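You operate a simulated robot arm through the tools that you are given. There is no shell and no other tool.

You run a simulated two-armed robot. Do the job below in one go: nothing can be reset, and whatever is moved stays where it is left.

Task
Bring the chain pointer into the green band and jog once to try it.
Fine: free the wheel lock first and lock it again ahead of the jog; the display ends on JOG. Where these are worked on the way, their far stop is far enough and under half their travel is too little: wheel lock.

It is judged by the outcome, as a careful person would: the job done as asked, and still so three seconds after it is handed in. It fails if anything else is knocked over, pushed out of place, dropped, spilled or broken.

Robot
Two 7-joint arms with fingered hands on one trunk that stands fixed in place. Base frame: the origin is at the foot of the trunk, x ahead of it, y to its left, z up. Readings come in mm, degrees, newtons and seconds.
The left shoulder is at [70, 172, 1052], the right one opposite. Each reaches about 1156 mm from its shoulder. Payload 5 kg a hand.
Tool frame (each hand has its own): the origin (TCP) lies between the finger pads and is the grasp point; the fingertips stand 43 mm ahead of it; z points along the fingers, y is the line along which they close. The gripper opens to 144 mm; its body begins 50 mm behind the TCP. The gripper is a hand of 5 fingers: y runs from the thumb to the fingers, the wrist lies at [-21, -124, -221] in the tool frame, and closing takes about 1.5 s.
Orientation is that of the tool frame in the base frame, as a unit quaternion [x, y, z, w]. With the fingers straight down and the wrist toward the robot, the tool's x, y and z point along [0, 1, 0], [1, 0, 0] and [0, 0, -1] of the base frame.

Tools
- The arms move only by the tool apply_moves. It takes "left_steps", "right_steps" or both (then of equal length, played together; a hand with none holds still); each is a list of rows, each a list of 7 numbers: the shift along the tool's x, y, z in mm, then the turn, a rotation vector about the tool's x, y, z in rad, then the gripper command, from -1 (shut) to 1 (fully open), values between in proportion. In form: [[dx, dy, dz, rx, ry, rz, hand], ...]. A call has 1 to 20 rows; each row is the pose to reach, as a shift and turn from the pose commanded when the call began, along the tool's axes at that moment. Rows are played at 5 a second. More than 50 mm and 8.6 degrees between two rows, or a gripper value outside its range, and nothing of the call is played. A pose out of reach is approached as far as the arm can. The call stops where the force on the tool passes 50 N (or 10 N more than at its start, if that is more) or the arm is blocked; 0.2 s more then pass. The fingers move at their own pace (about 45 mm/s each) and stop on an object; they squeeze with about 27 N. The grip force told is the motor's: it shows also when the fingers shut on nothing. Time passes only in rows, and 0.2 s behind the last, so rows that repeat a pose let the fingers close. It gives the time, the measured TCP pose, the force on the tool (base axes), the opening and the grip force at its end, in the units of the frame above (readings bear some noise), with the torque about the TCP (base axes, N m) and any sound that the robot's microphone picked up.
- Cameras (640 x 400 px; columns grow to the right, rows downward): "scene" is now at [142.2, -15.2, 1322.7]; the picture's right is [-0.17, -0.99, 0.00], its down [-0.21, 0.03, -0.98] and it looks along [0.96, -0.16, -0.21] (base axes); focal length 270 px, centre (320, 200). "left" rides on the left gripper at [-86, -108, -168] in its tool frame; the picture's right is [-0.80, -0.28, 0.53], its down [0.54, -0.73, 0.42] and it looks along [0.27, 0.63, 0.73] (tool axes); focal length 275 px, centre (320, 200). "right" rides on the right gripper at [86, -108, -168] in its tool frame; the picture's right is [-0.80, 0.28, -0.53], its down [-0.54, -0.73, 0.42] and it looks along [-0.27, 0.63, 0.73] (tool axes); focal length 275 px, centre (320, 200). There is no depth. A picture from a camera that has moved, and an enlarged one, comes with that camera's place and axes in the base frame and with its lens.
- camera(camera): a new picture of that camera. The clock stands still meanwhile.
- lift_body(by): slides the trunk up (or, below 0, down) by that many mm; the arms and the scene camera ride with it, the base frame stays. It gives what a move gives, with no picture.
- grasp_type(shape, hand): the hand has 5 fingers and takes this shape, open, in about a second: jaw (thumb against the fingers, like two jaws); tri (thumb and two fingers); tip (a fingertip pinch); poke (one finger out to press); point (the index stretched); flat (the hand flat); cup (the hand cupped); fist (a fist). The gripper value then closes the fingers along that shape, each until it touches; the sizes above hold for jaw. It gives what a move gives, with no picture.
- aim_head(pan, tilt): turns the head with the scene camera to pan (to the left, within 86 degrees either way) and tilt (down, from -29 to 69), counted from straight ahead of the robot. It gives what a move gives.
- enlarge(camera, box): a new picture of the part [left, top, right, bottom] of that camera's present view, enlarged. The clock stands still meanwhile.
- sign_off(): hands the job in; it is judged then, once.

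Nothing tells you positions but the pictures and the camera data. Unless the task says otherwise, let go and move clear before handing in.

The tools are called after ">>>" as name(argument=value, ...) on one line, values as JSON. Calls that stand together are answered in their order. apply_moves: Moves the arms, as the interface text tells. Its arguments: {"type":"object","properties":{"left_steps":{"type":"array","items":{"type":"array","items":{"type":"number"}}},"right_steps":{"type":"array","items":{"type":"array","items":{"type":"number"}}}},"required":[]} The other tools are called the same way: lift_body (by) moves the trunk up or down; grasp_type (shape, hand) gives the hand a shape; aim_head (pan, tilt) turns the head that bears the scene camera; camera (camera) takes a picture; enlarge (camera, box) takes an enlarged picture of a part of a camera's view; sign_off () hands the job in.

At the start:

```text
time: 0.0
left_tool_pos: [699.2, 118.3, 1266.2]
left_ee_rot: [0.706, 0.708, 0.0, 0.0]
left_force: [0.2, 0.5, -0.3]
left_wrist_torque: [0.02, -0.01, 0.01]
left_gripper_width: 143.5
left_grip_force: 0.0
left_shape: jaw
right_tool_pos: [574.4, -390.2, 1362.8]
right_ee_rot: [0.706, 0.708, 0.0, 0.0]
right_force: [-0.1, 0.1, 0.3]
right_wrist_torque: [-0.01, -0.01, 0.0]
right_gripper_width: 143.7
right_grip_force: 0.1
right_shape: jaw
trunk travel left (down, up): [-150.0, 790.0]
head pan, tilt (commanded): [-9.6, 12.0]
```

scene: 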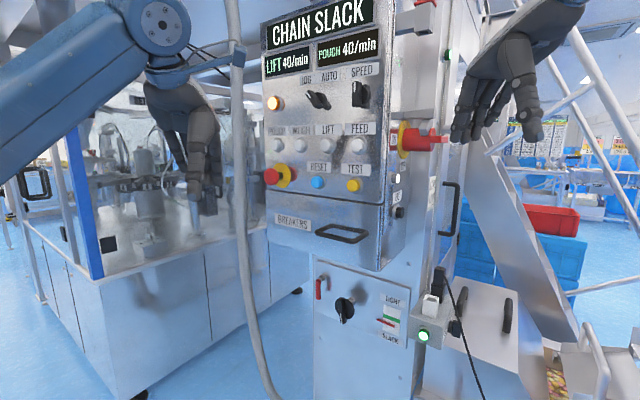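
right: 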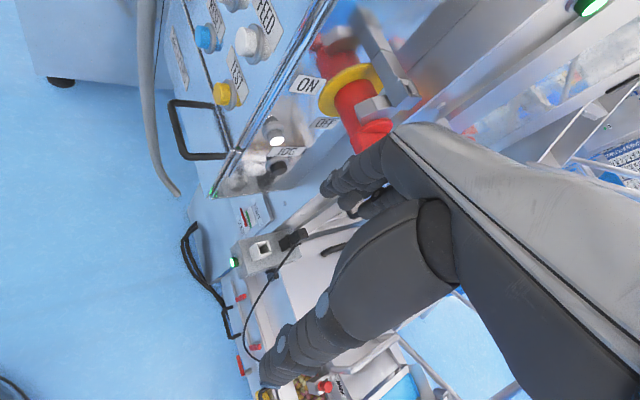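
left: 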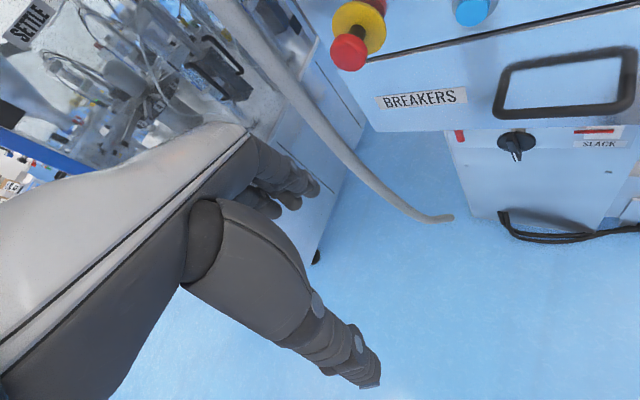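

I see the panel with "CHAIN SLACK" on its display, a JOG/AUTO selector, a row of buttons, and lower down a red lever, a black knob and a tight/slack gauge. I will look closer at each part before moving.

>>> enlarge(camera="scene", box=[250, 0, 450, 125])

>>> enlarge(camera="scene", box=[250, 110, 450, 235])

>>> enlarge(camera="scene", box=[300, 250, 460, 350])

```text
3.20 times, centred on (350, 62) of scene
camera zoom: at [142.2, -15.2, 1322.7], right [-0.17, -0.99, 0.0], down [-0.21, 0.03, -0.98], along [0.96, -0.16, -0.21], focal length 862 px, centre (224, 640)
```

zoom: 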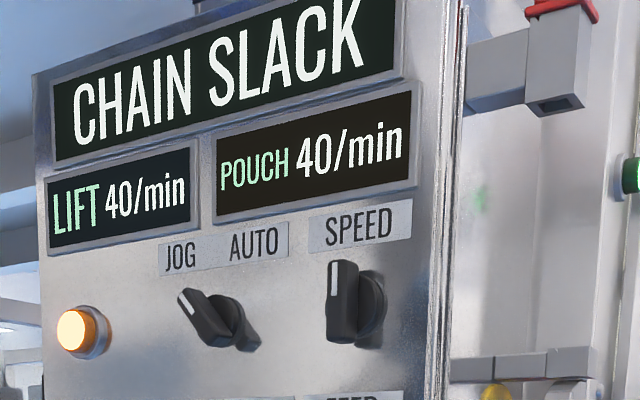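

```text
3.20 times, centred on (350, 172) of scene
camera zoom: at [142.2, -15.2, 1322.7], right [-0.17, -0.99, 0.0], down [-0.21, 0.03, -0.98], along [0.96, -0.16, -0.21], focal length 862 px, centre (224, 288)
```

zoom: 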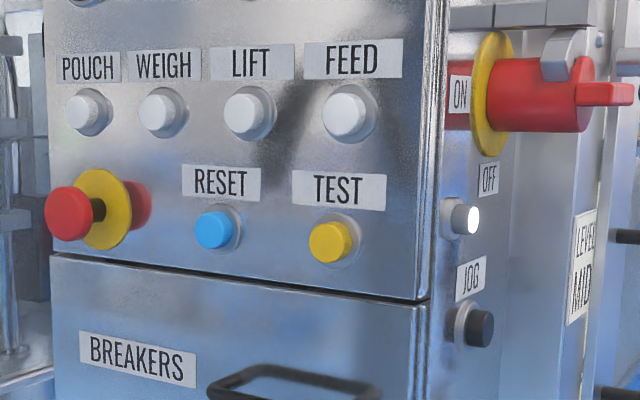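

```text
4.00 times, centred on (380, 300) of scene
camera zoom: at [142.2, -15.2, 1322.7], right [-0.17, -0.99, 0.0], down [-0.21, 0.03, -0.98], along [0.96, -0.16, -0.21], focal length 1078 px, centre (80, -200)
```

zoom: 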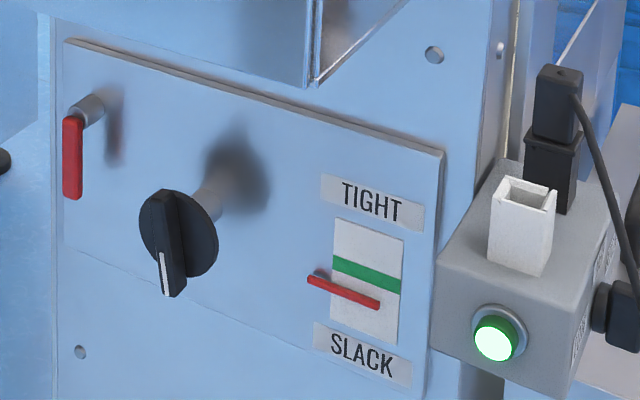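

The panel's front face seems turned about 42° toward the robot's left, with the black JOG button on its right side face. I take closer looks through the hand cameras for triangulation.

>>> enlarge(camera="right", box=[200, 60, 400, 185])

>>> enlarge(camera="left", box=[440, 100, 640, 225])

>>> enlarge(camera="scene", box=[370, 110, 470, 235])

>>> enlarge(camera="right", box=[160, 180, 360, 305])

```text
3.20 times, centred on (300, 122) of right
camera zoom: at [464.3, -305.3, 1531.3], right [0.29, -0.8, 0.53], down [-0.73, -0.54, -0.42], along [0.63, -0.27, -0.73], focal length 881 px, centre (384, 448)
```

zoom: 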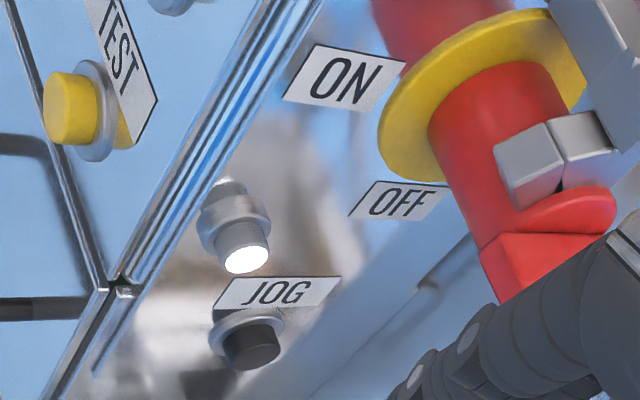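

```text
3.20 times, centred on (540, 162) of left
camera zoom: at [589.8, 33.3, 1433.0], right [-0.28, -0.8, -0.53], down [-0.73, 0.54, -0.42], along [0.63, 0.27, -0.73], focal length 881 px, centre (-384, 320)
```

zoom: 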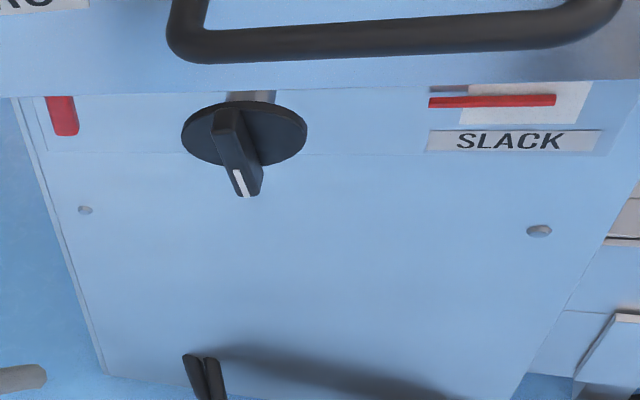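

```text
3.20 times, centred on (420, 172) of scene
camera zoom: at [142.2, -15.2, 1322.7], right [-0.17, -0.99, 0.0], down [-0.21, 0.03, -0.98], along [0.96, -0.16, -0.21], focal length 862 px, centre (0, 288)
```

zoom: 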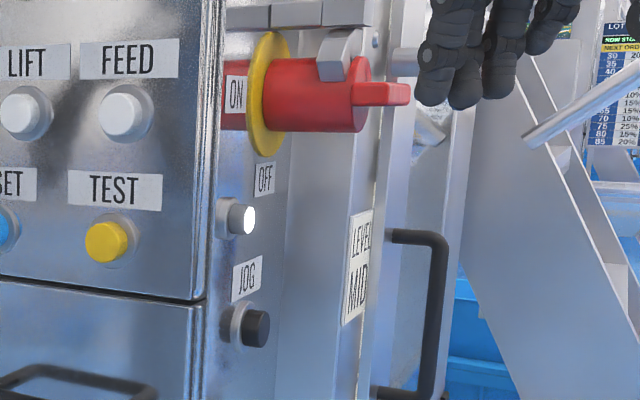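

```text
3.20 times, centred on (260, 242) of right
camera zoom: at [464.3, -305.3, 1531.3], right [0.29, -0.8, 0.53], down [-0.73, -0.54, -0.42], along [0.63, -0.27, -0.73], focal length 881 px, centre (512, 64)
```

zoom: 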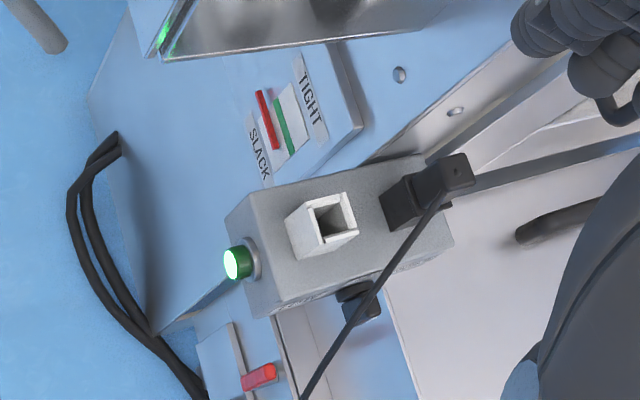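

Triangulating, I place the wheel near (1003, -256, 725), the red lock lever hanging at about (1098, -167, 713–799), the gauge pointer at (927, -383, 706) and the JOG button at (815, -353, 1134). I lower the trunk to bring the shoulders nearer to the wheel height.

>>> lift_body(by=-150)

>>> aim_head(pan=-15, tilt=20)

>>> camera(camera="scene")

```text
time: 1.8
left_tool_pos: [698.3, 119.9, 1116.3]
left_ee_rot: [0.706, 0.708, -0.001, -0.001]
left_force: [0.6, -0.4, 0.9]
left_wrist_torque: [0.04, -0.03, -0.01]
left_gripper_width: 143.6
left_grip_force: 0.1
left_shape: jaw
right_tool_pos: [574.0, -391.1, 1213.1]
right_ee_rot: [0.707, 0.707, 0.0, 0.0]
right_force: [-0.2, -0.9, -0.4]
right_wrist_torque: [0.0, -0.02, 0.01]
right_gripper_width: 143.6
right_grip_force: 0.0
right_shape: jaw
trunk travel left (down, up): [0.0, 940.0]
head pan, tilt (commanded): [-9.6, 12.0]
```

```text
time: 2.4
left_tool_pos: [697.8, 118.7, 1116.0]
left_ee_rot: [0.706, 0.708, -0.001, 0.0]
left_force: [0.4, -0.5, 0.8]
left_wrist_torque: [-0.02, -0.05, 0.0]
left_gripper_width: 143.5
left_grip_force: 0.1
left_shape: jaw
right_tool_pos: [573.7, -390.5, 1213.0]
right_ee_rot: [0.707, 0.707, -0.001, 0.0]
right_force: [0.8, -0.3, 0.1]
right_wrist_torque: [-0.01, -0.03, 0.0]
right_gripper_width: 143.3
right_grip_force: 0.1
right_shape: jaw
trunk travel left (down, up): [0.0, 940.0]
head pan, tilt (commanded): [-15.0, 20.0]
```

```text
taken
camera scene: at [140.2, -23.8, 1159.8], right [-0.26, -0.97, 0.0], down [-0.33, 0.09, -0.94], along [0.91, -0.24, -0.34], focal length 270 px, centre (320, 200)
```

scene: 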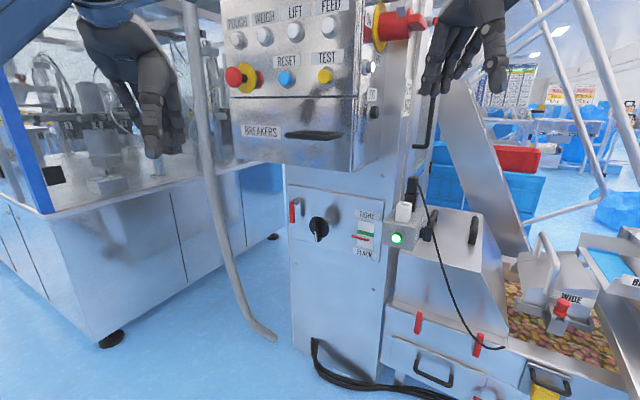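

The lower panel is now well in view. I enlarge the lever, wheel and gauge from this lower viewpoint.

>>> enlarge(camera="scene", box=[276, 170, 436, 270])

>>> enlarge(camera="scene", box=[280, 180, 360, 255])

```text
4.00 times, centred on (356, 220) of scene
camera zoom: at [140.2, -23.8, 1159.8], right [-0.26, -0.97, 0.0], down [-0.33, 0.09, -0.94], along [0.91, -0.24, -0.34], focal length 1078 px, centre (176, 120)
```

zoom: 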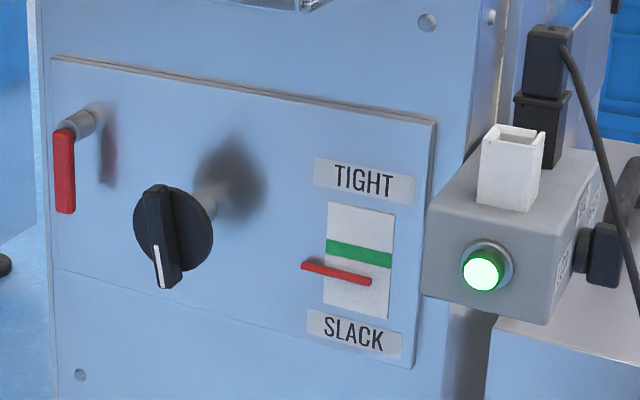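

```text
5.33 times, centred on (320, 218) of scene
camera zoom: at [140.2, -23.8, 1159.8], right [-0.26, -0.97, 0.0], down [-0.33, 0.09, -0.94], along [0.91, -0.24, -0.34], focal length 1438 px, centre (320, 107)
```

zoom: 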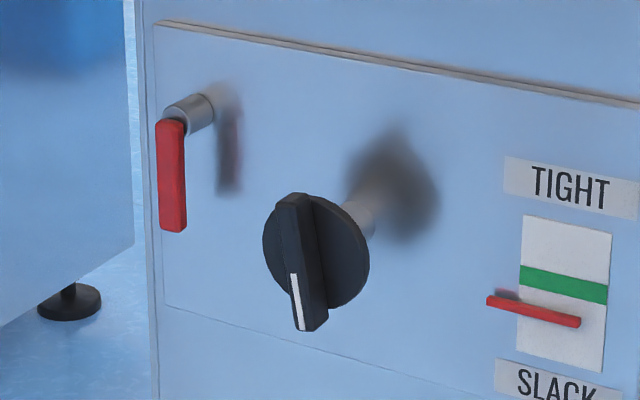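

The face is turned 45° (inward normal ≈ (0.707, -0.707, 0)); the lever stands about 40 mm off the plate and the wheel bar about 85 mm. I now bring the left hand, opened, to a staging spot in front of the lower panel with its fingers pointing at the panel.

>>> apply_moves(left_steps=[[-5.7, 7.6, 22.3, -0.0384, -0.0926, -0.0384, 1], [-11.4, 15.3, 44.5, -0.0768, -0.1853, -0.0768, 1], [-17.1, 22.9, 66.8, -0.1151, -0.2779, -0.1151, 1], [-22.8, 30.5, 89, -0.1535, -0.3706, -0.1535, 1], [-28.4, 38.1, 111.3, -0.1919, -0.4632, -0.1919, 1], [-34.1, 45.8, 133.5, -0.2303, -0.5559, -0.2303, 1], [-39.8, 53.4, 155.8, -0.2686, -0.6485, -0.2686, 1], [-45.5, 61, 178, -0.307, -0.7412, -0.307, 1], [-51.2, 68.6, 200.3, -0.3454, -0.8338, -0.3454, 1], [-56.9, 76.3, 222.5, -0.3838, -0.9264, -0.3838, 1], [-62.6, 83.9, 244.8, -0.4221, -1.0191, -0.4221, 1], [-68.3, 91.5, 267, -0.4605, -1.1117, -0.4605, 1], [-73.9, 99.1, 289.3, -0.4989, -1.2044, -0.4989, 1], [-79.6, 106.8, 311.5, -0.5373, -1.297, -0.5373, 1], [-85.3, 114.4, 333.8, -0.5756, -1.3897, -0.5756, 1], [-91, 122, 356, -0.614, -1.4823, -0.614, 1], [-91, 122, 356, -0.614, -1.4823, -0.614, 1]])

>>> camera(camera="left")

>>> camera(camera="scene")

```text
time: 6.0
left_tool_pos: [823.1, 32.2, 760.7]
left_ee_rot: [0.27, 0.654, -0.268, 0.654]
left_force: [0.3, -0.1, -0.3]
left_wrist_torque: [-0.04, -0.01, 0.01]
left_gripper_width: 144.0
left_grip_force: 0.0
left_shape: jaw
right_tool_pos: [575.5, -390.9, 1212.7]
right_ee_rot: [0.707, 0.707, -0.001, -0.001]
right_force: [-1.0, 1.0, -0.6]
right_wrist_torque: [-0.02, -0.01, 0.0]
right_gripper_width: 143.5
right_grip_force: 0.0
right_shape: jaw
trunk travel left (down, up): [0.0, 940.0]
head pan, tilt (commanded): [-15.0, 20.0]
```

```text
taken
camera left: at [626.7, 72.9, 846.0], right [0.18, -0.58, 0.79], down [-0.21, -0.81, -0.55], along [0.96, -0.07, -0.27], focal length 275 px, centre (320, 200)
```

left: 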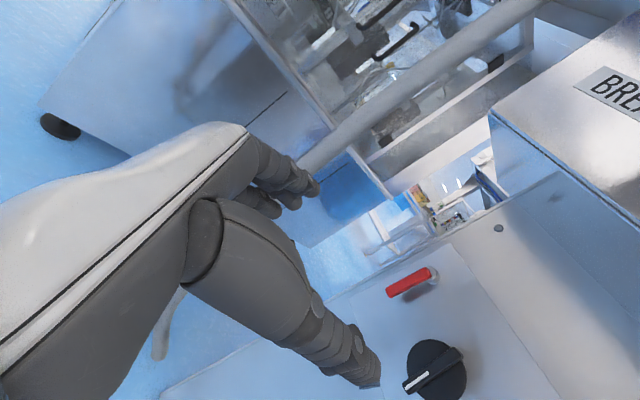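

```text
taken
camera scene: at [141.0, -23.2, 1159.9], right [-0.26, -0.97, 0.0], down [-0.33, 0.09, -0.94], along [0.91, -0.24, -0.34], focal length 270 px, centre (320, 200)
```

scene: 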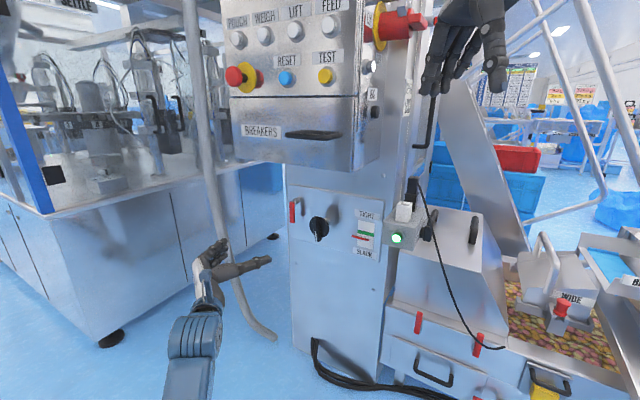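

The staging pose is good: fingers point at the panel with thumb right and fingers left. I try the poke shape on the left hand to see where its single fingertip sits, since one slim finger suits the lever best.

>>> grasp_type(hand="left", shape="poke")

>>> camera(camera="left")

>>> enlarge(camera="scene", box=[170, 200, 330, 300])

```text
time: 6.9
left_tool_pos: [822.2, 32.8, 760.6]
left_ee_rot: [0.271, 0.654, -0.268, 0.653]
left_force: [0.9, -0.3, -0.7]
left_wrist_torque: [0.02, -0.01, 0.0]
left_gripper_width: 0.0
left_grip_force: 0.0
left_shape: poke
right_tool_pos: [574.9, -390.8, 1212.6]
right_ee_rot: [0.707, 0.707, 0.0, 0.0]
right_force: [0.4, -0.1, -0.3]
right_wrist_torque: [0.0, -0.04, -0.01]
right_gripper_width: 143.5
right_grip_force: 0.0
right_shape: jaw
trunk travel left (down, up): [0.0, 940.0]
head pan, tilt (commanded): [-15.0, 20.0]
```

```text
taken
camera left: at [626.6, 72.7, 846.1], right [0.18, -0.58, 0.79], down [-0.21, -0.81, -0.55], along [0.96, -0.07, -0.27], focal length 275 px, centre (320, 200)
```

left: 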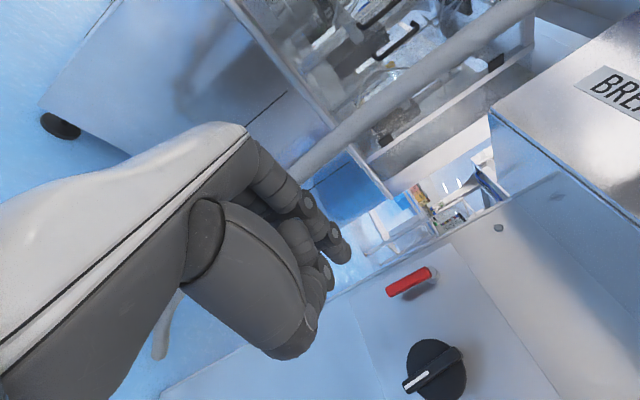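

```text
4.00 times, centred on (250, 250) of scene
camera zoom: at [140.9, -23.3, 1159.9], right [-0.26, -0.97, 0.0], down [-0.33, 0.09, -0.94], along [0.91, -0.24, -0.34], focal length 1078 px, centre (600, 0)
```

zoom: 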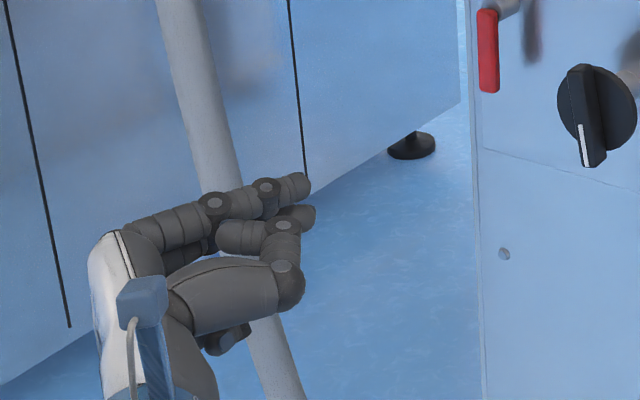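

I look closer at the poke finger to fix its tip relative to the TCP.

>>> enlarge(camera="left", box=[240, 190, 400, 370])

>>> enlarge(camera="scene", box=[190, 230, 270, 290])

```text
2.22 times, centred on (320, 280) of left
camera zoom: at [626.6, 72.7, 846.1], right [0.18, -0.58, 0.79], down [-0.21, -0.81, -0.55], along [0.96, -0.07, -0.27], focal length 612 px, centre (320, 22)
```

zoom: 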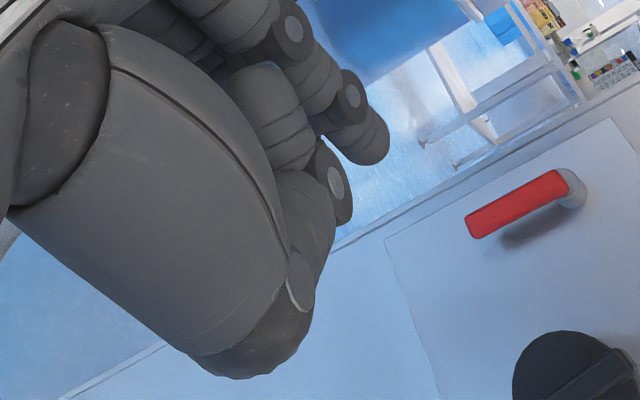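

```text
6.67 times, centred on (230, 260) of scene
camera zoom: at [140.9, -23.3, 1159.9], right [-0.26, -0.97, 0.0], down [-0.33, 0.09, -0.94], along [0.91, -0.24, -0.34], focal length 1797 px, centre (920, -200)
```

zoom: 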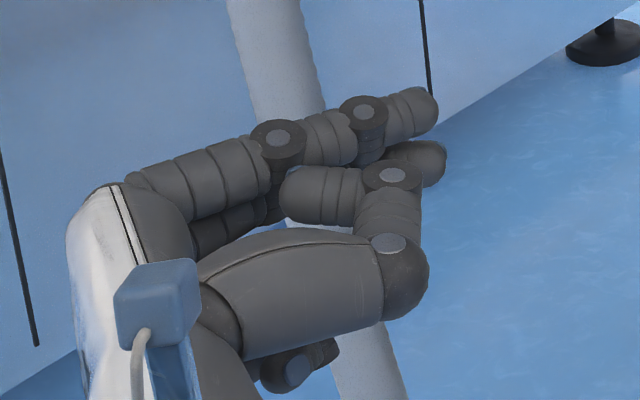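

The poke shape seems to leave a second fingertip close beside the first; I compare it with the point shape.

>>> grasp_type(hand="left", shape="point")

>>> enlarge(camera="left", box=[240, 190, 400, 370])

>>> enlarge(camera="scene", box=[190, 230, 270, 290])

```text
time: 7.8
left_tool_pos: [822.5, 32.4, 759.5]
left_ee_rot: [0.272, 0.654, -0.268, 0.653]
left_force: [0.2, 0.1, 0.2]
left_wrist_torque: [0.01, -0.03, 0.0]
left_gripper_width: 0.1
left_grip_force: 0.0
left_shape: point
right_tool_pos: [575.3, -390.7, 1212.5]
right_ee_rot: [0.706, 0.708, -0.001, 0.0]
right_force: [0.7, 0.6, 0.3]
right_wrist_torque: [0.04, -0.01, 0.0]
right_gripper_width: 143.5
right_grip_force: 0.1
right_shape: jaw
trunk travel left (down, up): [0.0, 940.0]
head pan, tilt (commanded): [-15.0, 20.0]
```

```text
2.22 times, centred on (320, 280) of left
camera zoom: at [626.7, 72.5, 845.9], right [0.18, -0.58, 0.79], down [-0.21, -0.81, -0.55], along [0.96, -0.07, -0.27], focal length 612 px, centre (320, 22)
```

zoom: 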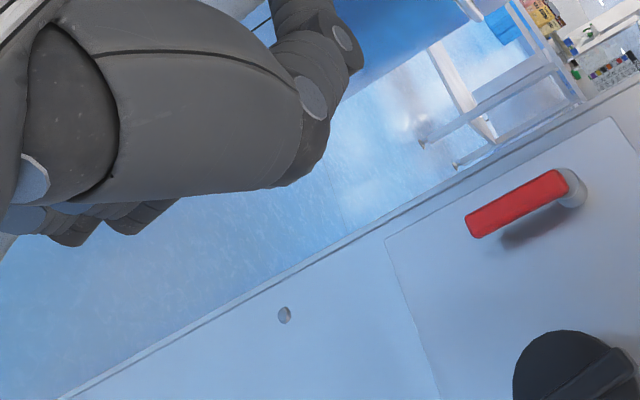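

```text
6.67 times, centred on (230, 260) of scene
camera zoom: at [141.1, -23.4, 1159.8], right [-0.26, -0.97, 0.0], down [-0.33, 0.09, -0.94], along [0.91, -0.24, -0.34], focal length 1797 px, centre (920, -200)
```

zoom: 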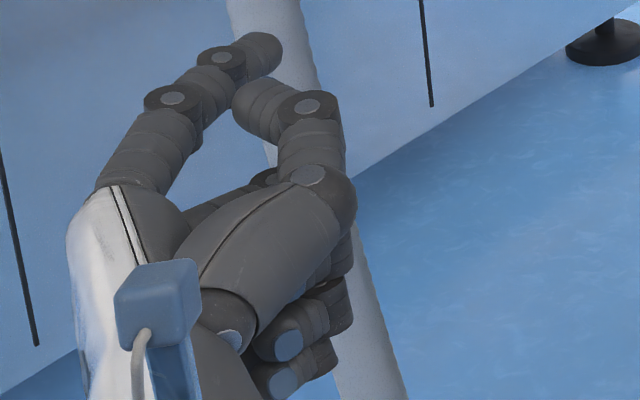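

Poke is the better shape: its index tip sits about 36 mm ahead and 15 mm above the TCP, with the thumb tucked well back. I return to poke and advance to a spot in front of the lever's right side.

>>> grasp_type(hand="left", shape="poke")

>>> apply_moves(left_steps=[[5.7, 2.5, 34.5, 0, 0, 0, -1], [11.4, 5, 69, 0, 0, 0, -1], [17.1, 7.5, 103.5, 0, 0, 0, -1], [22.8, 10, 138, 0, 0, 0, -1], [28.5, 12.5, 172.5, 0, 0, 0, -1], [34.2, 15, 207, 0, 0, 0, -1], [40, 17.5, 241, 0, 0, 0, -1], [40, 17.5, 241, 0, 0, 0, -1]])

>>> camera(camera="left")

>>> enlarge(camera="scene", box=[230, 180, 390, 280])

```text
time: 8.7
left_tool_pos: [822.0, 32.2, 759.2]
left_ee_rot: [0.271, 0.655, -0.267, 0.653]
left_force: [-1.0, 0.1, -0.8]
left_wrist_torque: [-0.01, 0.0, -0.02]
left_gripper_width: 0.0
left_grip_force: 0.0
left_shape: poke
right_tool_pos: [575.0, -391.5, 1212.1]
right_ee_rot: [0.707, 0.707, -0.002, 0.0]
right_force: [-0.5, -0.3, 0.6]
right_wrist_torque: [0.01, 0.01, 0.01]
right_gripper_width: 143.6
right_grip_force: 0.0
right_shape: jaw
trunk travel left (down, up): [0.0, 940.0]
head pan, tilt (commanded): [-15.0, 20.0]
```

```text
time: 9.4
left_tool_pos: [887.4, 64.1, 705.6]
left_ee_rot: [0.305, 0.683, -0.193, 0.635]
left_force: [-1.2, -0.1, -0.4]
left_wrist_torque: [0.04, -0.01, -0.03]
left_gripper_width: 0.1
left_grip_force: 0.1
left_shape: poke
right_tool_pos: [574.8, -390.7, 1212.6]
right_ee_rot: [0.707, 0.707, -0.001, -0.001]
right_force: [0.2, 0.2, 0.7]
right_wrist_torque: [-0.01, -0.01, 0.02]
right_gripper_width: 143.3
right_grip_force: 0.1
right_shape: jaw
trunk travel left (down, up): [0.0, 940.0]
head pan, tilt (commanded): [-15.0, 20.0]
stopped in row 3 (left hand): the arm was blocked; the commanded pose is now the measured one
```

```text
taken
camera left: at [690.0, 77.9, 797.0], right [0.22, -0.69, 0.69], down [-0.17, -0.72, -0.67], along [0.96, 0.03, -0.27], focal length 275 px, centre (320, 200)
```

left: 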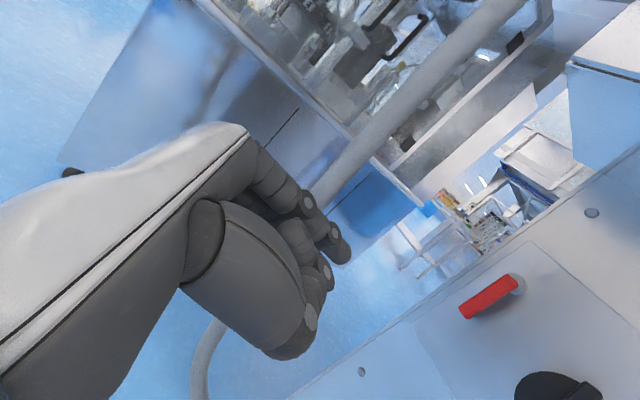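

```text
4.00 times, centred on (310, 230) of scene
camera zoom: at [140.8, -23.4, 1159.7], right [-0.26, -0.97, 0.0], down [-0.33, 0.09, -0.94], along [0.91, -0.24, -0.34], focal length 1078 px, centre (360, 80)
```

zoom: 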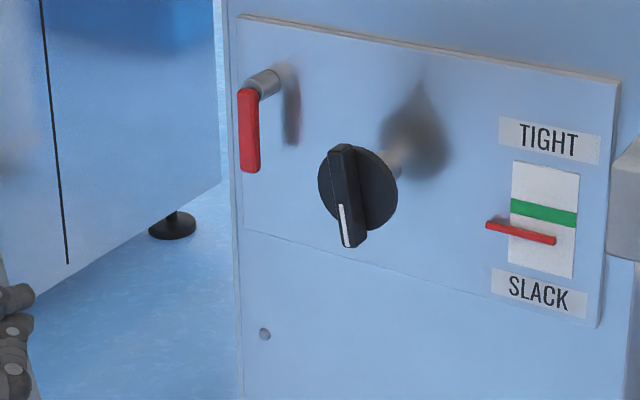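

The arm was blocked part-way (no force on the tool), so some joint limit or limb contact stopped it. I look at the left arm's posture with the head before choosing another way.

>>> aim_head(pan=15, tilt=45)

>>> camera(camera="scene")

```text
time: 10.3
left_tool_pos: [887.5, 62.5, 705.0]
left_ee_rot: [0.304, 0.684, -0.193, 0.635]
left_force: [0.0, -0.1, -0.9]
left_wrist_torque: [0.0, -0.01, 0.03]
left_gripper_width: 0.0
left_grip_force: 0.0
left_shape: poke
right_tool_pos: [574.0, -390.6, 1213.6]
right_ee_rot: [0.707, 0.708, 0.0, 0.0]
right_force: [-0.1, 0.3, -0.1]
right_wrist_torque: [-0.02, -0.02, 0.04]
right_gripper_width: 143.7
right_grip_force: 0.1
right_shape: jaw
trunk travel left (down, up): [0.0, 940.0]
head pan, tilt (commanded): [15.0, 45.0]
```

```text
taken
camera scene: at [128.7, 21.1, 1121.2], right [0.26, -0.97, 0.0], down [-0.68, -0.18, -0.71], along [0.68, 0.18, -0.71], focal length 270 px, centre (320, 200)
```

scene: 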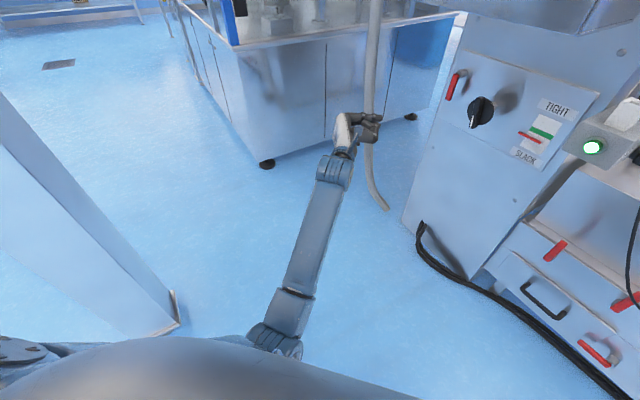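

The left arm hangs elbow-down in front of the body with nothing touching it, so it may have been an inner joint jump. I try a small correction: restore the orientation while sliding slightly right and up, to see whether it follows.

>>> apply_moves(left_steps=[[-7.5, -6.9, 6, 0.0104, -0.0205, -0.02, -1], [-15, -13.8, 12, 0.0208, -0.041, -0.04, -1], [-22.5, -20.7, 18, 0.0312, -0.0615, -0.06, -1], [-30, -27.6, 24, 0.0416, -0.082, -0.08, -1], [-37.6, -34.5, 30, 0.052, -0.1025, -0.1, -1], [-45.1, -41.5, 36.2, 0.0625, -0.123, -0.12, -1], [-45.1, -41.5, 36.2, 0.0625, -0.123, -0.12, -1]])

>>> camera(camera="scene")

```text
time: 11.5
left_tool_pos: [895.9, 88.5, 705.3]
left_ee_rot: [0.305, 0.685, -0.188, 0.635]
left_force: [0.9, -0.1, 0.0]
left_wrist_torque: [0.03, 0.02, -0.01]
left_gripper_width: 0.0
left_grip_force: 0.0
left_shape: poke
right_tool_pos: [573.9, -391.4, 1214.0]
right_ee_rot: [0.707, 0.708, 0.0, 0.0]
right_force: [-0.4, -0.5, -0.3]
right_wrist_torque: [0.0, 0.01, 0.0]
right_gripper_width: 143.8
right_grip_force: 0.0
right_shape: jaw
trunk travel left (down, up): [0.0, 940.0]
head pan, tilt (commanded): [15.0, 45.0]
stopped in row 5 (left hand): the arm was blocked; the commanded pose is now the measured one
```

```text
taken
camera scene: at [128.7, 21.3, 1121.1], right [0.26, -0.97, 0.0], down [-0.68, -0.18, -0.71], along [0.68, 0.18, -0.71], focal length 270 px, centre (320, 200)
```

scene: 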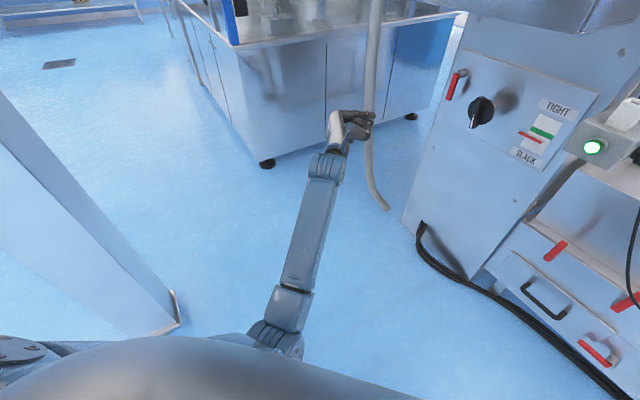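

The arm moved the other way, which suggests the upper arm is caught against the torso. I look down at the shoulder and elbow.

>>> aim_head(pan=40, tilt=69)

>>> camera(camera="scene")

>>> camera(camera="right")

```text
time: 12.4
left_tool_pos: [896.4, 87.1, 704.0]
left_ee_rot: [0.304, 0.686, -0.188, 0.634]
left_force: [0.1, 0.7, 0.1]
left_wrist_torque: [-0.03, 0.02, -0.02]
left_gripper_width: 0.0
left_grip_force: 0.1
left_shape: poke
right_tool_pos: [573.0, -390.7, 1213.5]
right_ee_rot: [0.707, 0.707, 0.0, 0.001]
right_force: [0.5, 0.0, 0.8]
right_wrist_torque: [-0.01, 0.02, 0.0]
right_gripper_width: 143.7
right_grip_force: 0.1
right_shape: jaw
trunk travel left (down, up): [0.0, 940.0]
head pan, tilt (commanded): [40.0, 68.8]
```

```text
taken
camera scene: at [93.1, 36.1, 1092.3], right [0.64, -0.77, 0.0], down [-0.71, -0.6, -0.36], along [0.28, 0.23, -0.93], focal length 270 px, centre (320, 200)
```

scene: 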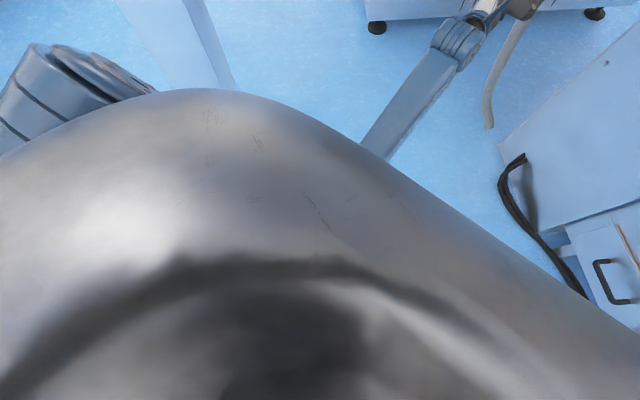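

```text
taken
camera right: at [464.0, -305.5, 1381.5], right [0.29, -0.8, 0.53], down [-0.73, -0.54, -0.42], along [0.63, -0.27, -0.73], focal length 275 px, centre (320, 200)
```

right: 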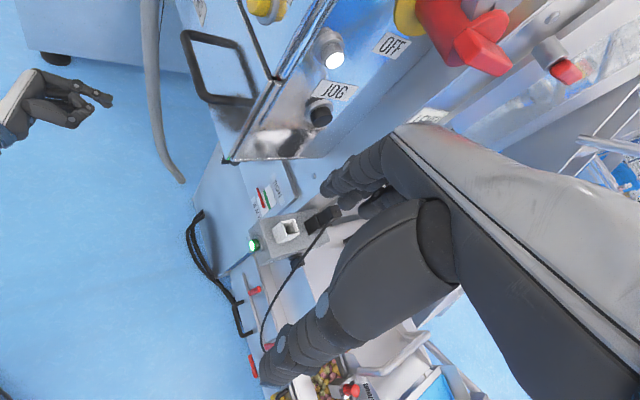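

The elbow appears tucked in under the chest. I extend the arm forward a little to draw the elbow out from the torso.

>>> apply_moves(left_steps=[[-0.3, 13.1, 15.1, 0, 0, 0, -1], [-0.6, 26.2, 30.2, 0, 0, 0, -1], [-0.9, 39.3, 45.3, 0, 0, 0, -1], [-1.2, 52.4, 60.4, 0, 0, 0, -1], [-1.2, 65.6, 75.6, 0, 0, 0, -1], [-1.2, 65.6, 75.6, 0, 0, 0, -1]])

>>> aim_head(pan=10, tilt=50)

>>> camera(camera="scene")

```text
time: 13.8
left_tool_pos: [998.6, 100.1, 704.3]
left_ee_rot: [0.306, 0.689, -0.178, 0.633]
left_force: [0.1, 0.3, -0.5]
left_wrist_torque: [0.0, 0.01, -0.01]
left_gripper_width: 0.3
left_grip_force: 0.0
left_shape: poke
right_tool_pos: [573.8, -391.6, 1213.8]
right_ee_rot: [0.706, 0.708, -0.001, 0.0]
right_force: [-0.4, -0.3, 0.0]
right_wrist_torque: [0.0, 0.0, -0.02]
right_gripper_width: 143.9
right_grip_force: 0.1
right_shape: jaw
trunk travel left (down, up): [0.0, 940.0]
head pan, tilt (commanded): [40.0, 68.8]
```

```text
time: 14.8
left_tool_pos: [998.7, 99.3, 705.3]
left_ee_rot: [0.306, 0.688, -0.179, 0.634]
left_force: [0.1, -0.3, -0.7]
left_wrist_torque: [0.0, 0.02, 0.01]
left_gripper_width: 0.0
left_grip_force: 0.1
left_shape: poke
right_tool_pos: [573.9, -390.9, 1213.4]
right_ee_rot: [0.707, 0.707, 0.0, 0.0]
right_force: [-0.3, 0.7, 0.6]
right_wrist_torque: [-0.01, 0.0, 0.03]
right_gripper_width: 143.6
right_grip_force: 0.0
right_shape: jaw
trunk travel left (down, up): [0.0, 940.0]
head pan, tilt (commanded): [10.0, 50.0]
```

```text
taken
camera scene: at [126.0, 13.6, 1114.2], right [0.17, -0.98, 0.0], down [-0.75, -0.13, -0.64], along [0.63, 0.11, -0.77], focal length 270 px, centre (320, 200)
```

scene: 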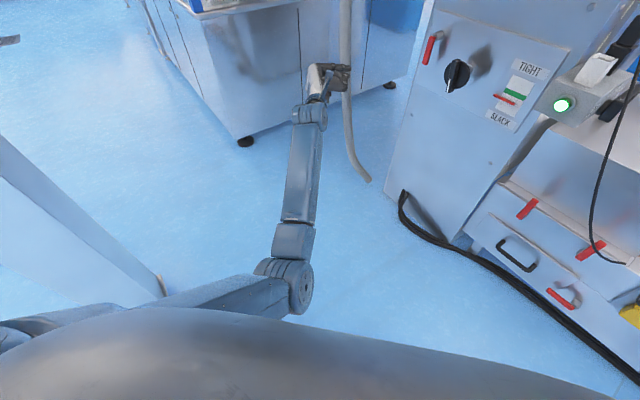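

Now the elbow is visible and clear of the chest. From this extended pose I slide the hand right in small steps to see if it follows.

>>> apply_moves(left_steps=[[-5.8, -14.7, 12.4, 0, 0, 0, -1], [-11.7, -29.4, 24.8, 0, 0, 0, -1], [-17.5, -44.1, 37.3, 0, 0, 0, -1], [-23.4, -58.8, 49.7, 0, 0, 0, -1], [-29.2, -73.5, 62.1, 0, 0, 0, -1], [-29.2, -73.5, 62.1, 0, 0, 0, -1]])

>>> camera(camera="scene")

```text
time: 15.6
left_tool_pos: [1010.4, 123.6, 695.5]
left_ee_rot: [0.313, 0.706, -0.124, 0.624]
left_force: [0.3, 0.0, 0.6]
left_wrist_torque: [0.01, 0.01, 0.03]
left_gripper_width: 0.0
left_grip_force: 0.1
left_shape: poke
right_tool_pos: [573.5, -391.6, 1213.1]
right_ee_rot: [0.707, 0.707, 0.0, -0.001]
right_force: [-0.4, -0.7, 0.4]
right_wrist_torque: [0.0, 0.03, 0.0]
right_gripper_width: 143.5
right_grip_force: 0.0
right_shape: jaw
trunk travel left (down, up): [0.0, 940.0]
head pan, tilt (commanded): [10.0, 50.0]
stopped in row 4 (left hand): the arm was blocked; the commanded pose is now the measured one
```

```text
taken
camera scene: at [126.0, 13.4, 1114.2], right [0.17, -0.98, 0.0], down [-0.75, -0.13, -0.64], along [0.63, 0.11, -0.77], focal length 270 px, centre (320, 200)
```

scene: 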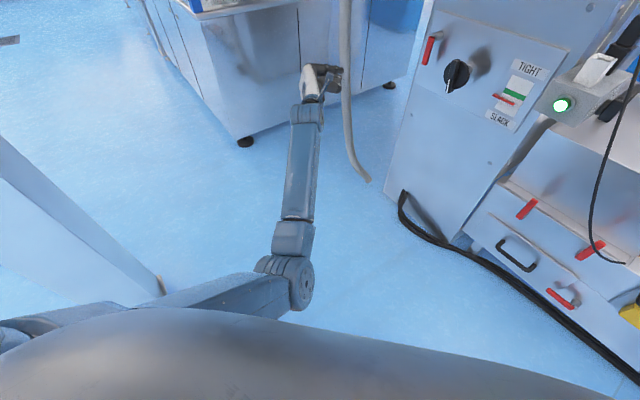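

The hand is again pushed leftward. The grey conduit hangs close by and might be what it meets; I check the picture closely.

>>> enlarge(camera="scene", box=[270, 30, 400, 190])

>>> camera(camera="left")

>>> enlarge(camera="right", box=[0, 0, 260, 200])

```text
2.50 times, centred on (335, 110) of scene
camera zoom: at [126.0, 13.4, 1114.2], right [0.17, -0.98, 0.0], down [-0.75, -0.13, -0.64], along [0.63, 0.11, -0.77], focal length 674 px, centre (282, 425)
```

zoom: 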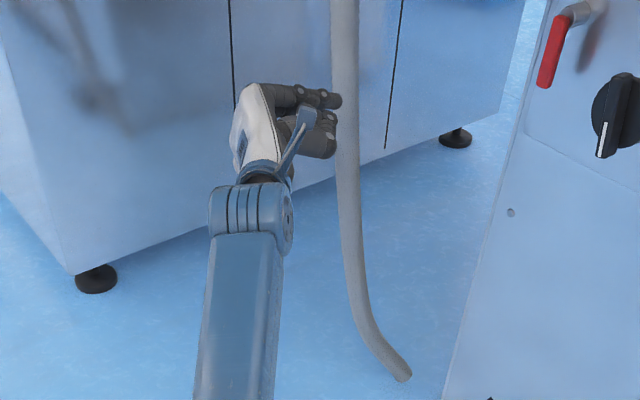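

```text
taken
camera left: at [813.6, 109.6, 785.4], right [0.28, -0.75, 0.6], down [-0.11, -0.64, -0.76], along [0.95, 0.15, -0.26], focal length 275 px, centre (320, 200)
```

left: 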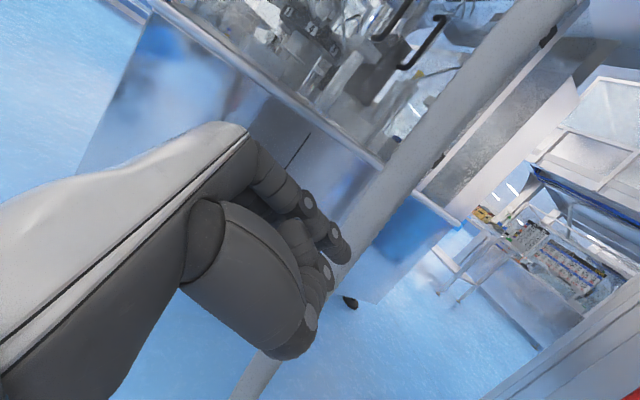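

```text
2.00 times, centred on (130, 100) of right
camera zoom: at [463.7, -305.8, 1381.6], right [0.28, -0.8, 0.53], down [-0.72, -0.54, -0.42], along [0.63, -0.27, -0.73], focal length 551 px, centre (700, 400)
```

zoom: 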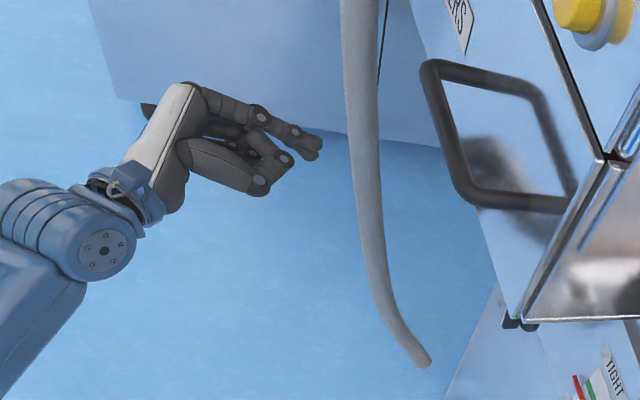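

The conduit is about 70 mm beyond the fingertip, so it is not the obstacle; the upper arm is against the chest. I take the arm back to its starting posture so the elbow swings out, then approach palm-down with the fingers tilted.

>>> apply_moves(left_steps=[[-24.8, -6.2, -20.6, 0.0488, 0.0731, 0.0384, -1], [-49.6, -12.4, -41.1, 0.0976, 0.1461, 0.0768, -1], [-74.3, -18.6, -61.7, 0.1464, 0.2192, 0.1151, -1], [-99.1, -24.9, -82.3, 0.1953, 0.2923, 0.1535, -1], [-123.9, -31.1, -102.8, 0.2441, 0.3653, 0.1919, -1], [-148.7, -37.3, -123.4, 0.2929, 0.4384, 0.2303, -1], [-173.4, -43.5, -143.9, 0.3417, 0.5114, 0.2686, -1], [-198.2, -49.7, -164.5, 0.3905, 0.5845, 0.307, -1], [-223, -55.9, -185.1, 0.4393, 0.6576, 0.3454, -1], [-247.8, -62.1, -205.6, 0.4881, 0.7306, 0.3838, -1], [-272.5, -68.3, -226.2, 0.5369, 0.8037, 0.4221, -1], [-297.3, -74.6, -246.8, 0.5858, 0.8768, 0.4605, -1], [-322.1, -80.8, -267.3, 0.6346, 0.9498, 0.4989, -1], [-346.9, -87, -287.9, 0.6834, 1.0229, 0.5373, -1], [-371.6, -93.2, -308.4, 0.7322, 1.0959, 0.5756, -1], [-396.4, -99.4, -329, 0.781, 1.169, 0.614, -1], [-396.4, -99.4, -329, 0.781, 1.169, 0.614, -1]])

>>> aim_head(pan=20, tilt=20)

>>> camera(camera="scene")

```text
time: 19.2
left_tool_pos: [846.1, 141.9, 1116.3]
left_ee_rot: [0.709, 0.705, -0.002, -0.001]
left_force: [0.9, -0.4, -1.2]
left_wrist_torque: [-0.02, 0.08, 0.0]
left_gripper_width: 0.0
left_grip_force: 0.1
left_shape: poke
left hand out of reach, approached as far as the arm can: row 12, 13, 14, 15, 16, 17
right_tool_pos: [574.8, -391.8, 1212.9]
right_ee_rot: [0.707, 0.707, 0.0, 0.0]
right_force: [0.2, 0.0, -0.3]
right_wrist_torque: [0.03, 0.01, 0.0]
right_gripper_width: 143.6
right_grip_force: 0.1
right_shape: jaw
trunk travel left (down, up): [0.0, 940.0]
head pan, tilt (commanded): [10.0, 50.0]
```

```text
time: 20.1
left_tool_pos: [845.2, 142.8, 1117.5]
left_ee_rot: [0.708, 0.706, -0.002, 0.0]
left_force: [0.3, 0.4, 0.1]
left_wrist_torque: [0.03, -0.03, -0.02]
left_gripper_width: 0.1
left_grip_force: 0.1
left_shape: poke
right_tool_pos: [574.0, -391.9, 1212.5]
right_ee_rot: [0.706, 0.708, 0.0, 0.0]
right_force: [0.4, -0.1, -0.6]
right_wrist_torque: [-0.02, 0.0, -0.02]
right_gripper_width: 143.5
right_grip_force: 0.0
right_shape: jaw
trunk travel left (down, up): [0.0, 940.0]
head pan, tilt (commanded): [20.0, 20.0]
```

```text
taken
camera scene: at [137.8, 32.0, 1159.7], right [0.34, -0.94, 0.0], down [-0.32, -0.12, -0.94], along [0.88, 0.32, -0.34], focal length 270 px, centre (320, 200)
```

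scene: 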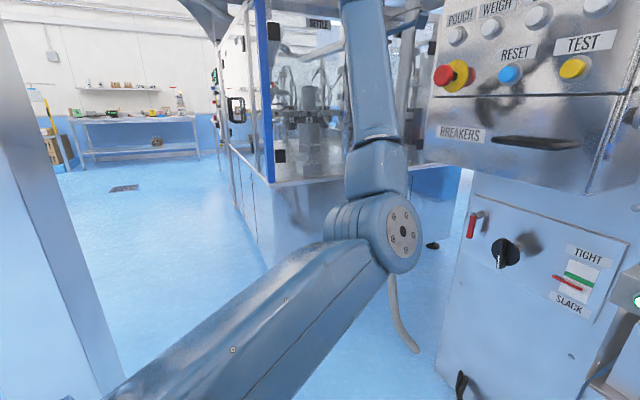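

The arm came up, but the elbow is still swung inward across the chest. I roll the hand outward (palm-down and beyond) about the arm's axis to swing the elbow out to the left.

>>> apply_moves(left_steps=[[30, -0.7, -4.6, -0.0078, 0.0995, -0.0666, -1], [59.3, -3.4, -12.1, -0.0156, 0.199, -0.1332, -1], [87.5, -8.1, -22.4, -0.0234, 0.2984, -0.1998, -1], [114.2, -14.8, -35.4, -0.0312, 0.3979, -0.2664, -1], [138.9, -23.2, -50.9, -0.039, 0.4974, -0.333, -1], [161.3, -33.4, -68.7, -0.0468, 0.5969, -0.3996, -1], [181.1, -45.1, -88.6, -0.0546, 0.6964, -0.4662, -1], [198, -58.2, -110.1, -0.0624, 0.7958, -0.5328, -1], [211.9, -72.5, -133.1, -0.0702, 0.8953, -0.5994, -1], [222.4, -87.9, -157.2, -0.078, 0.9948, -0.666, -1], [222.4, -87.9, -157.2, -0.078, 0.9948, -0.666, -1]])

>>> camera(camera="scene")

```text
time: 22.5
left_tool_pos: [763.1, 364.4, 1278.5]
left_ee_rot: [0.363, 0.804, 0.357, -0.306]
left_force: [0.1, -0.3, 0.5]
left_wrist_torque: [0.01, -0.03, 0.03]
left_gripper_width: 0.1
left_grip_force: 0.1
left_shape: poke
right_tool_pos: [574.4, -392.2, 1212.3]
right_ee_rot: [0.706, 0.708, -0.001, 0.0]
right_force: [-0.1, -1.0, -0.1]
right_wrist_torque: [-0.01, 0.01, -0.05]
right_gripper_width: 143.3
right_grip_force: 0.0
right_shape: jaw
trunk travel left (down, up): [0.0, 940.0]
head pan, tilt (commanded): [20.0, 20.0]
```

```text
taken
camera scene: at [137.9, 31.9, 1159.8], right [0.34, -0.94, 0.0], down [-0.32, -0.12, -0.94], along [0.88, 0.32, -0.34], focal length 270 px, centre (320, 200)
```

scene: 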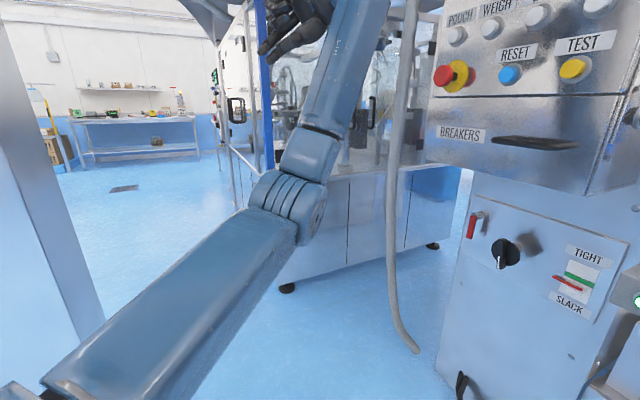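

That worked: the elbow has swung out to the left. I now draw the wrist back toward the shoulder so the elbow bends in this outward posture.

>>> apply_moves(left_steps=[[2, -28.6, 19.1, 0, 0, 0, -1], [4.1, -57.3, 38.2, 0, 0, 0, -1], [6.2, -85.9, 57.3, 0, 0, 0, -1], [8.2, -114.6, 76.4, 0, 0, 0, -1], [10.3, -143.2, 95.5, 0, 0, 0, -1], [10.3, -143.2, 95.5, 0, 0, 0, -1]])

>>> camera(camera="scene")

```text
time: 23.9
left_tool_pos: [619.2, 374.8, 1182.6]
left_ee_rot: [0.364, 0.804, 0.356, -0.306]
left_force: [0.1, -0.8, 0.6]
left_wrist_torque: [0.0, 0.01, -0.02]
left_gripper_width: 0.3
left_grip_force: 0.1
left_shape: poke
right_tool_pos: [574.1, -392.1, 1212.0]
right_ee_rot: [0.707, 0.708, 0.0, -0.001]
right_force: [0.0, -0.1, 0.5]
right_wrist_torque: [0.01, 0.0, 0.01]
right_gripper_width: 143.7
right_grip_force: 0.0
right_shape: jaw
trunk travel left (down, up): [0.0, 940.0]
head pan, tilt (commanded): [20.0, 20.0]
```

```text
taken
camera scene: at [137.8, 32.1, 1159.8], right [0.34, -0.94, 0.0], down [-0.32, -0.12, -0.94], along [0.88, 0.32, -0.34], focal length 270 px, centre (320, 200)
```

scene: 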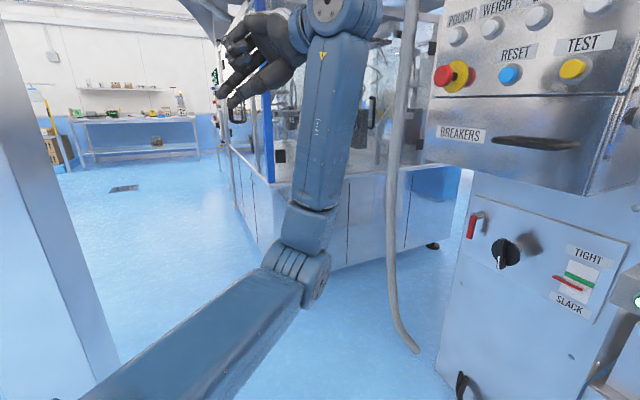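

The elbow now hangs out to the left and low, well clear of the chest. From here I bring the hand to a palm-down staging pose in front of the lever, fingers pointing at the panel and tilted 45° down.

>>> apply_moves(left_steps=[[-32.6, -4.7, -8.9, -0.0502, -0.0851, 0.0512, -1], [-65.3, -9.3, -17.7, -0.1005, -0.1702, 0.1024, -1], [-97.9, -14, -26.6, -0.1507, -0.2553, 0.1536, -1], [-130.6, -18.6, -35.4, -0.201, -0.3404, 0.2047, -1], [-163.2, -23.3, -44.3, -0.2512, -0.4255, 0.2559, -1], [-195.9, -28, -53.2, -0.3014, -0.5106, 0.3071, -1], [-228.5, -32.6, -62, -0.3517, -0.5957, 0.3583, -1], [-261.2, -37.3, -70.9, -0.4019, -0.6808, 0.4095, -1], [-293.8, -42, -79.8, -0.4522, -0.7659, 0.4607, -1], [-326.4, -46.6, -88.6, -0.5024, -0.851, 0.5118, -1], [-359.1, -51.3, -97.5, -0.5526, -0.9361, 0.563, -1], [-391.7, -55.9, -106.3, -0.6029, -1.0212, 0.6142, -1], [-424.4, -60.6, -115.2, -0.6531, -1.1063, 0.6654, -1], [-457, -65.3, -124.1, -0.7033, -1.1914, 0.7166, -1], [-489.7, -69.9, -132.9, -0.7536, -1.2765, 0.7678, -1], [-522.3, -74.6, -141.8, -0.8038, -1.3616, 0.8189, -1], [-555, -79.2, -150.6, -0.8541, -1.4467, 0.8701, -1], [-587.6, -83.9, -159.5, -0.9043, -1.5318, 0.9213, -1], [-587.6, -83.9, -159.5, -0.9043, -1.5318, 0.9213, -1]])

>>> aim_head(pan=5, tilt=40)

>>> camera(camera="scene")

```text
time: 27.9
left_tool_pos: [912.5, -7.5, 800.8]
left_ee_rot: [0.854, 0.353, 0.146, 0.354]
left_force: [0.9, -0.1, 1.2]
left_wrist_torque: [0.02, -0.03, -0.02]
left_gripper_width: 0.0
left_grip_force: 0.0
left_shape: poke
right_tool_pos: [572.4, -391.6, 1212.5]
right_ee_rot: [0.706, 0.708, 0.0, -0.001]
right_force: [0.1, 0.3, 1.3]
right_wrist_torque: [-0.03, -0.02, -0.04]
right_gripper_width: 143.5
right_grip_force: 0.0
right_shape: jaw
trunk travel left (down, up): [0.0, 940.0]
head pan, tilt (commanded): [20.0, 20.0]
```

```text
time: 28.8
left_tool_pos: [912.1, -6.6, 800.3]
left_ee_rot: [0.854, 0.353, 0.146, 0.354]
left_force: [0.1, 0.9, -0.6]
left_wrist_torque: [0.01, 0.01, -0.03]
left_gripper_width: 0.0
left_grip_force: 0.0
left_shape: poke
right_tool_pos: [573.2, -391.0, 1212.1]
right_ee_rot: [0.706, 0.708, 0.0, 0.0]
right_force: [0.1, -0.3, 0.1]
right_wrist_torque: [-0.01, 0.01, 0.02]
right_gripper_width: 143.6
right_grip_force: 0.1
right_shape: jaw
trunk travel left (down, up): [0.0, 940.0]
head pan, tilt (commanded): [5.0, 40.0]
```

```text
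taken
camera scene: at [134.9, 7.7, 1128.5], right [0.09, -1.0, 0.0], down [-0.64, -0.06, -0.77], along [0.76, 0.07, -0.64], focal length 270 px, centre (320, 200)
```

scene: 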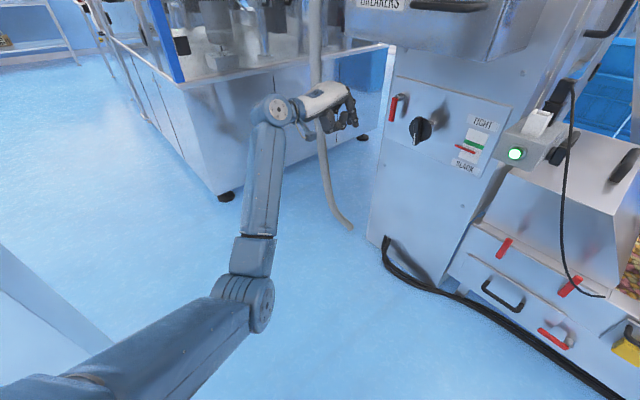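

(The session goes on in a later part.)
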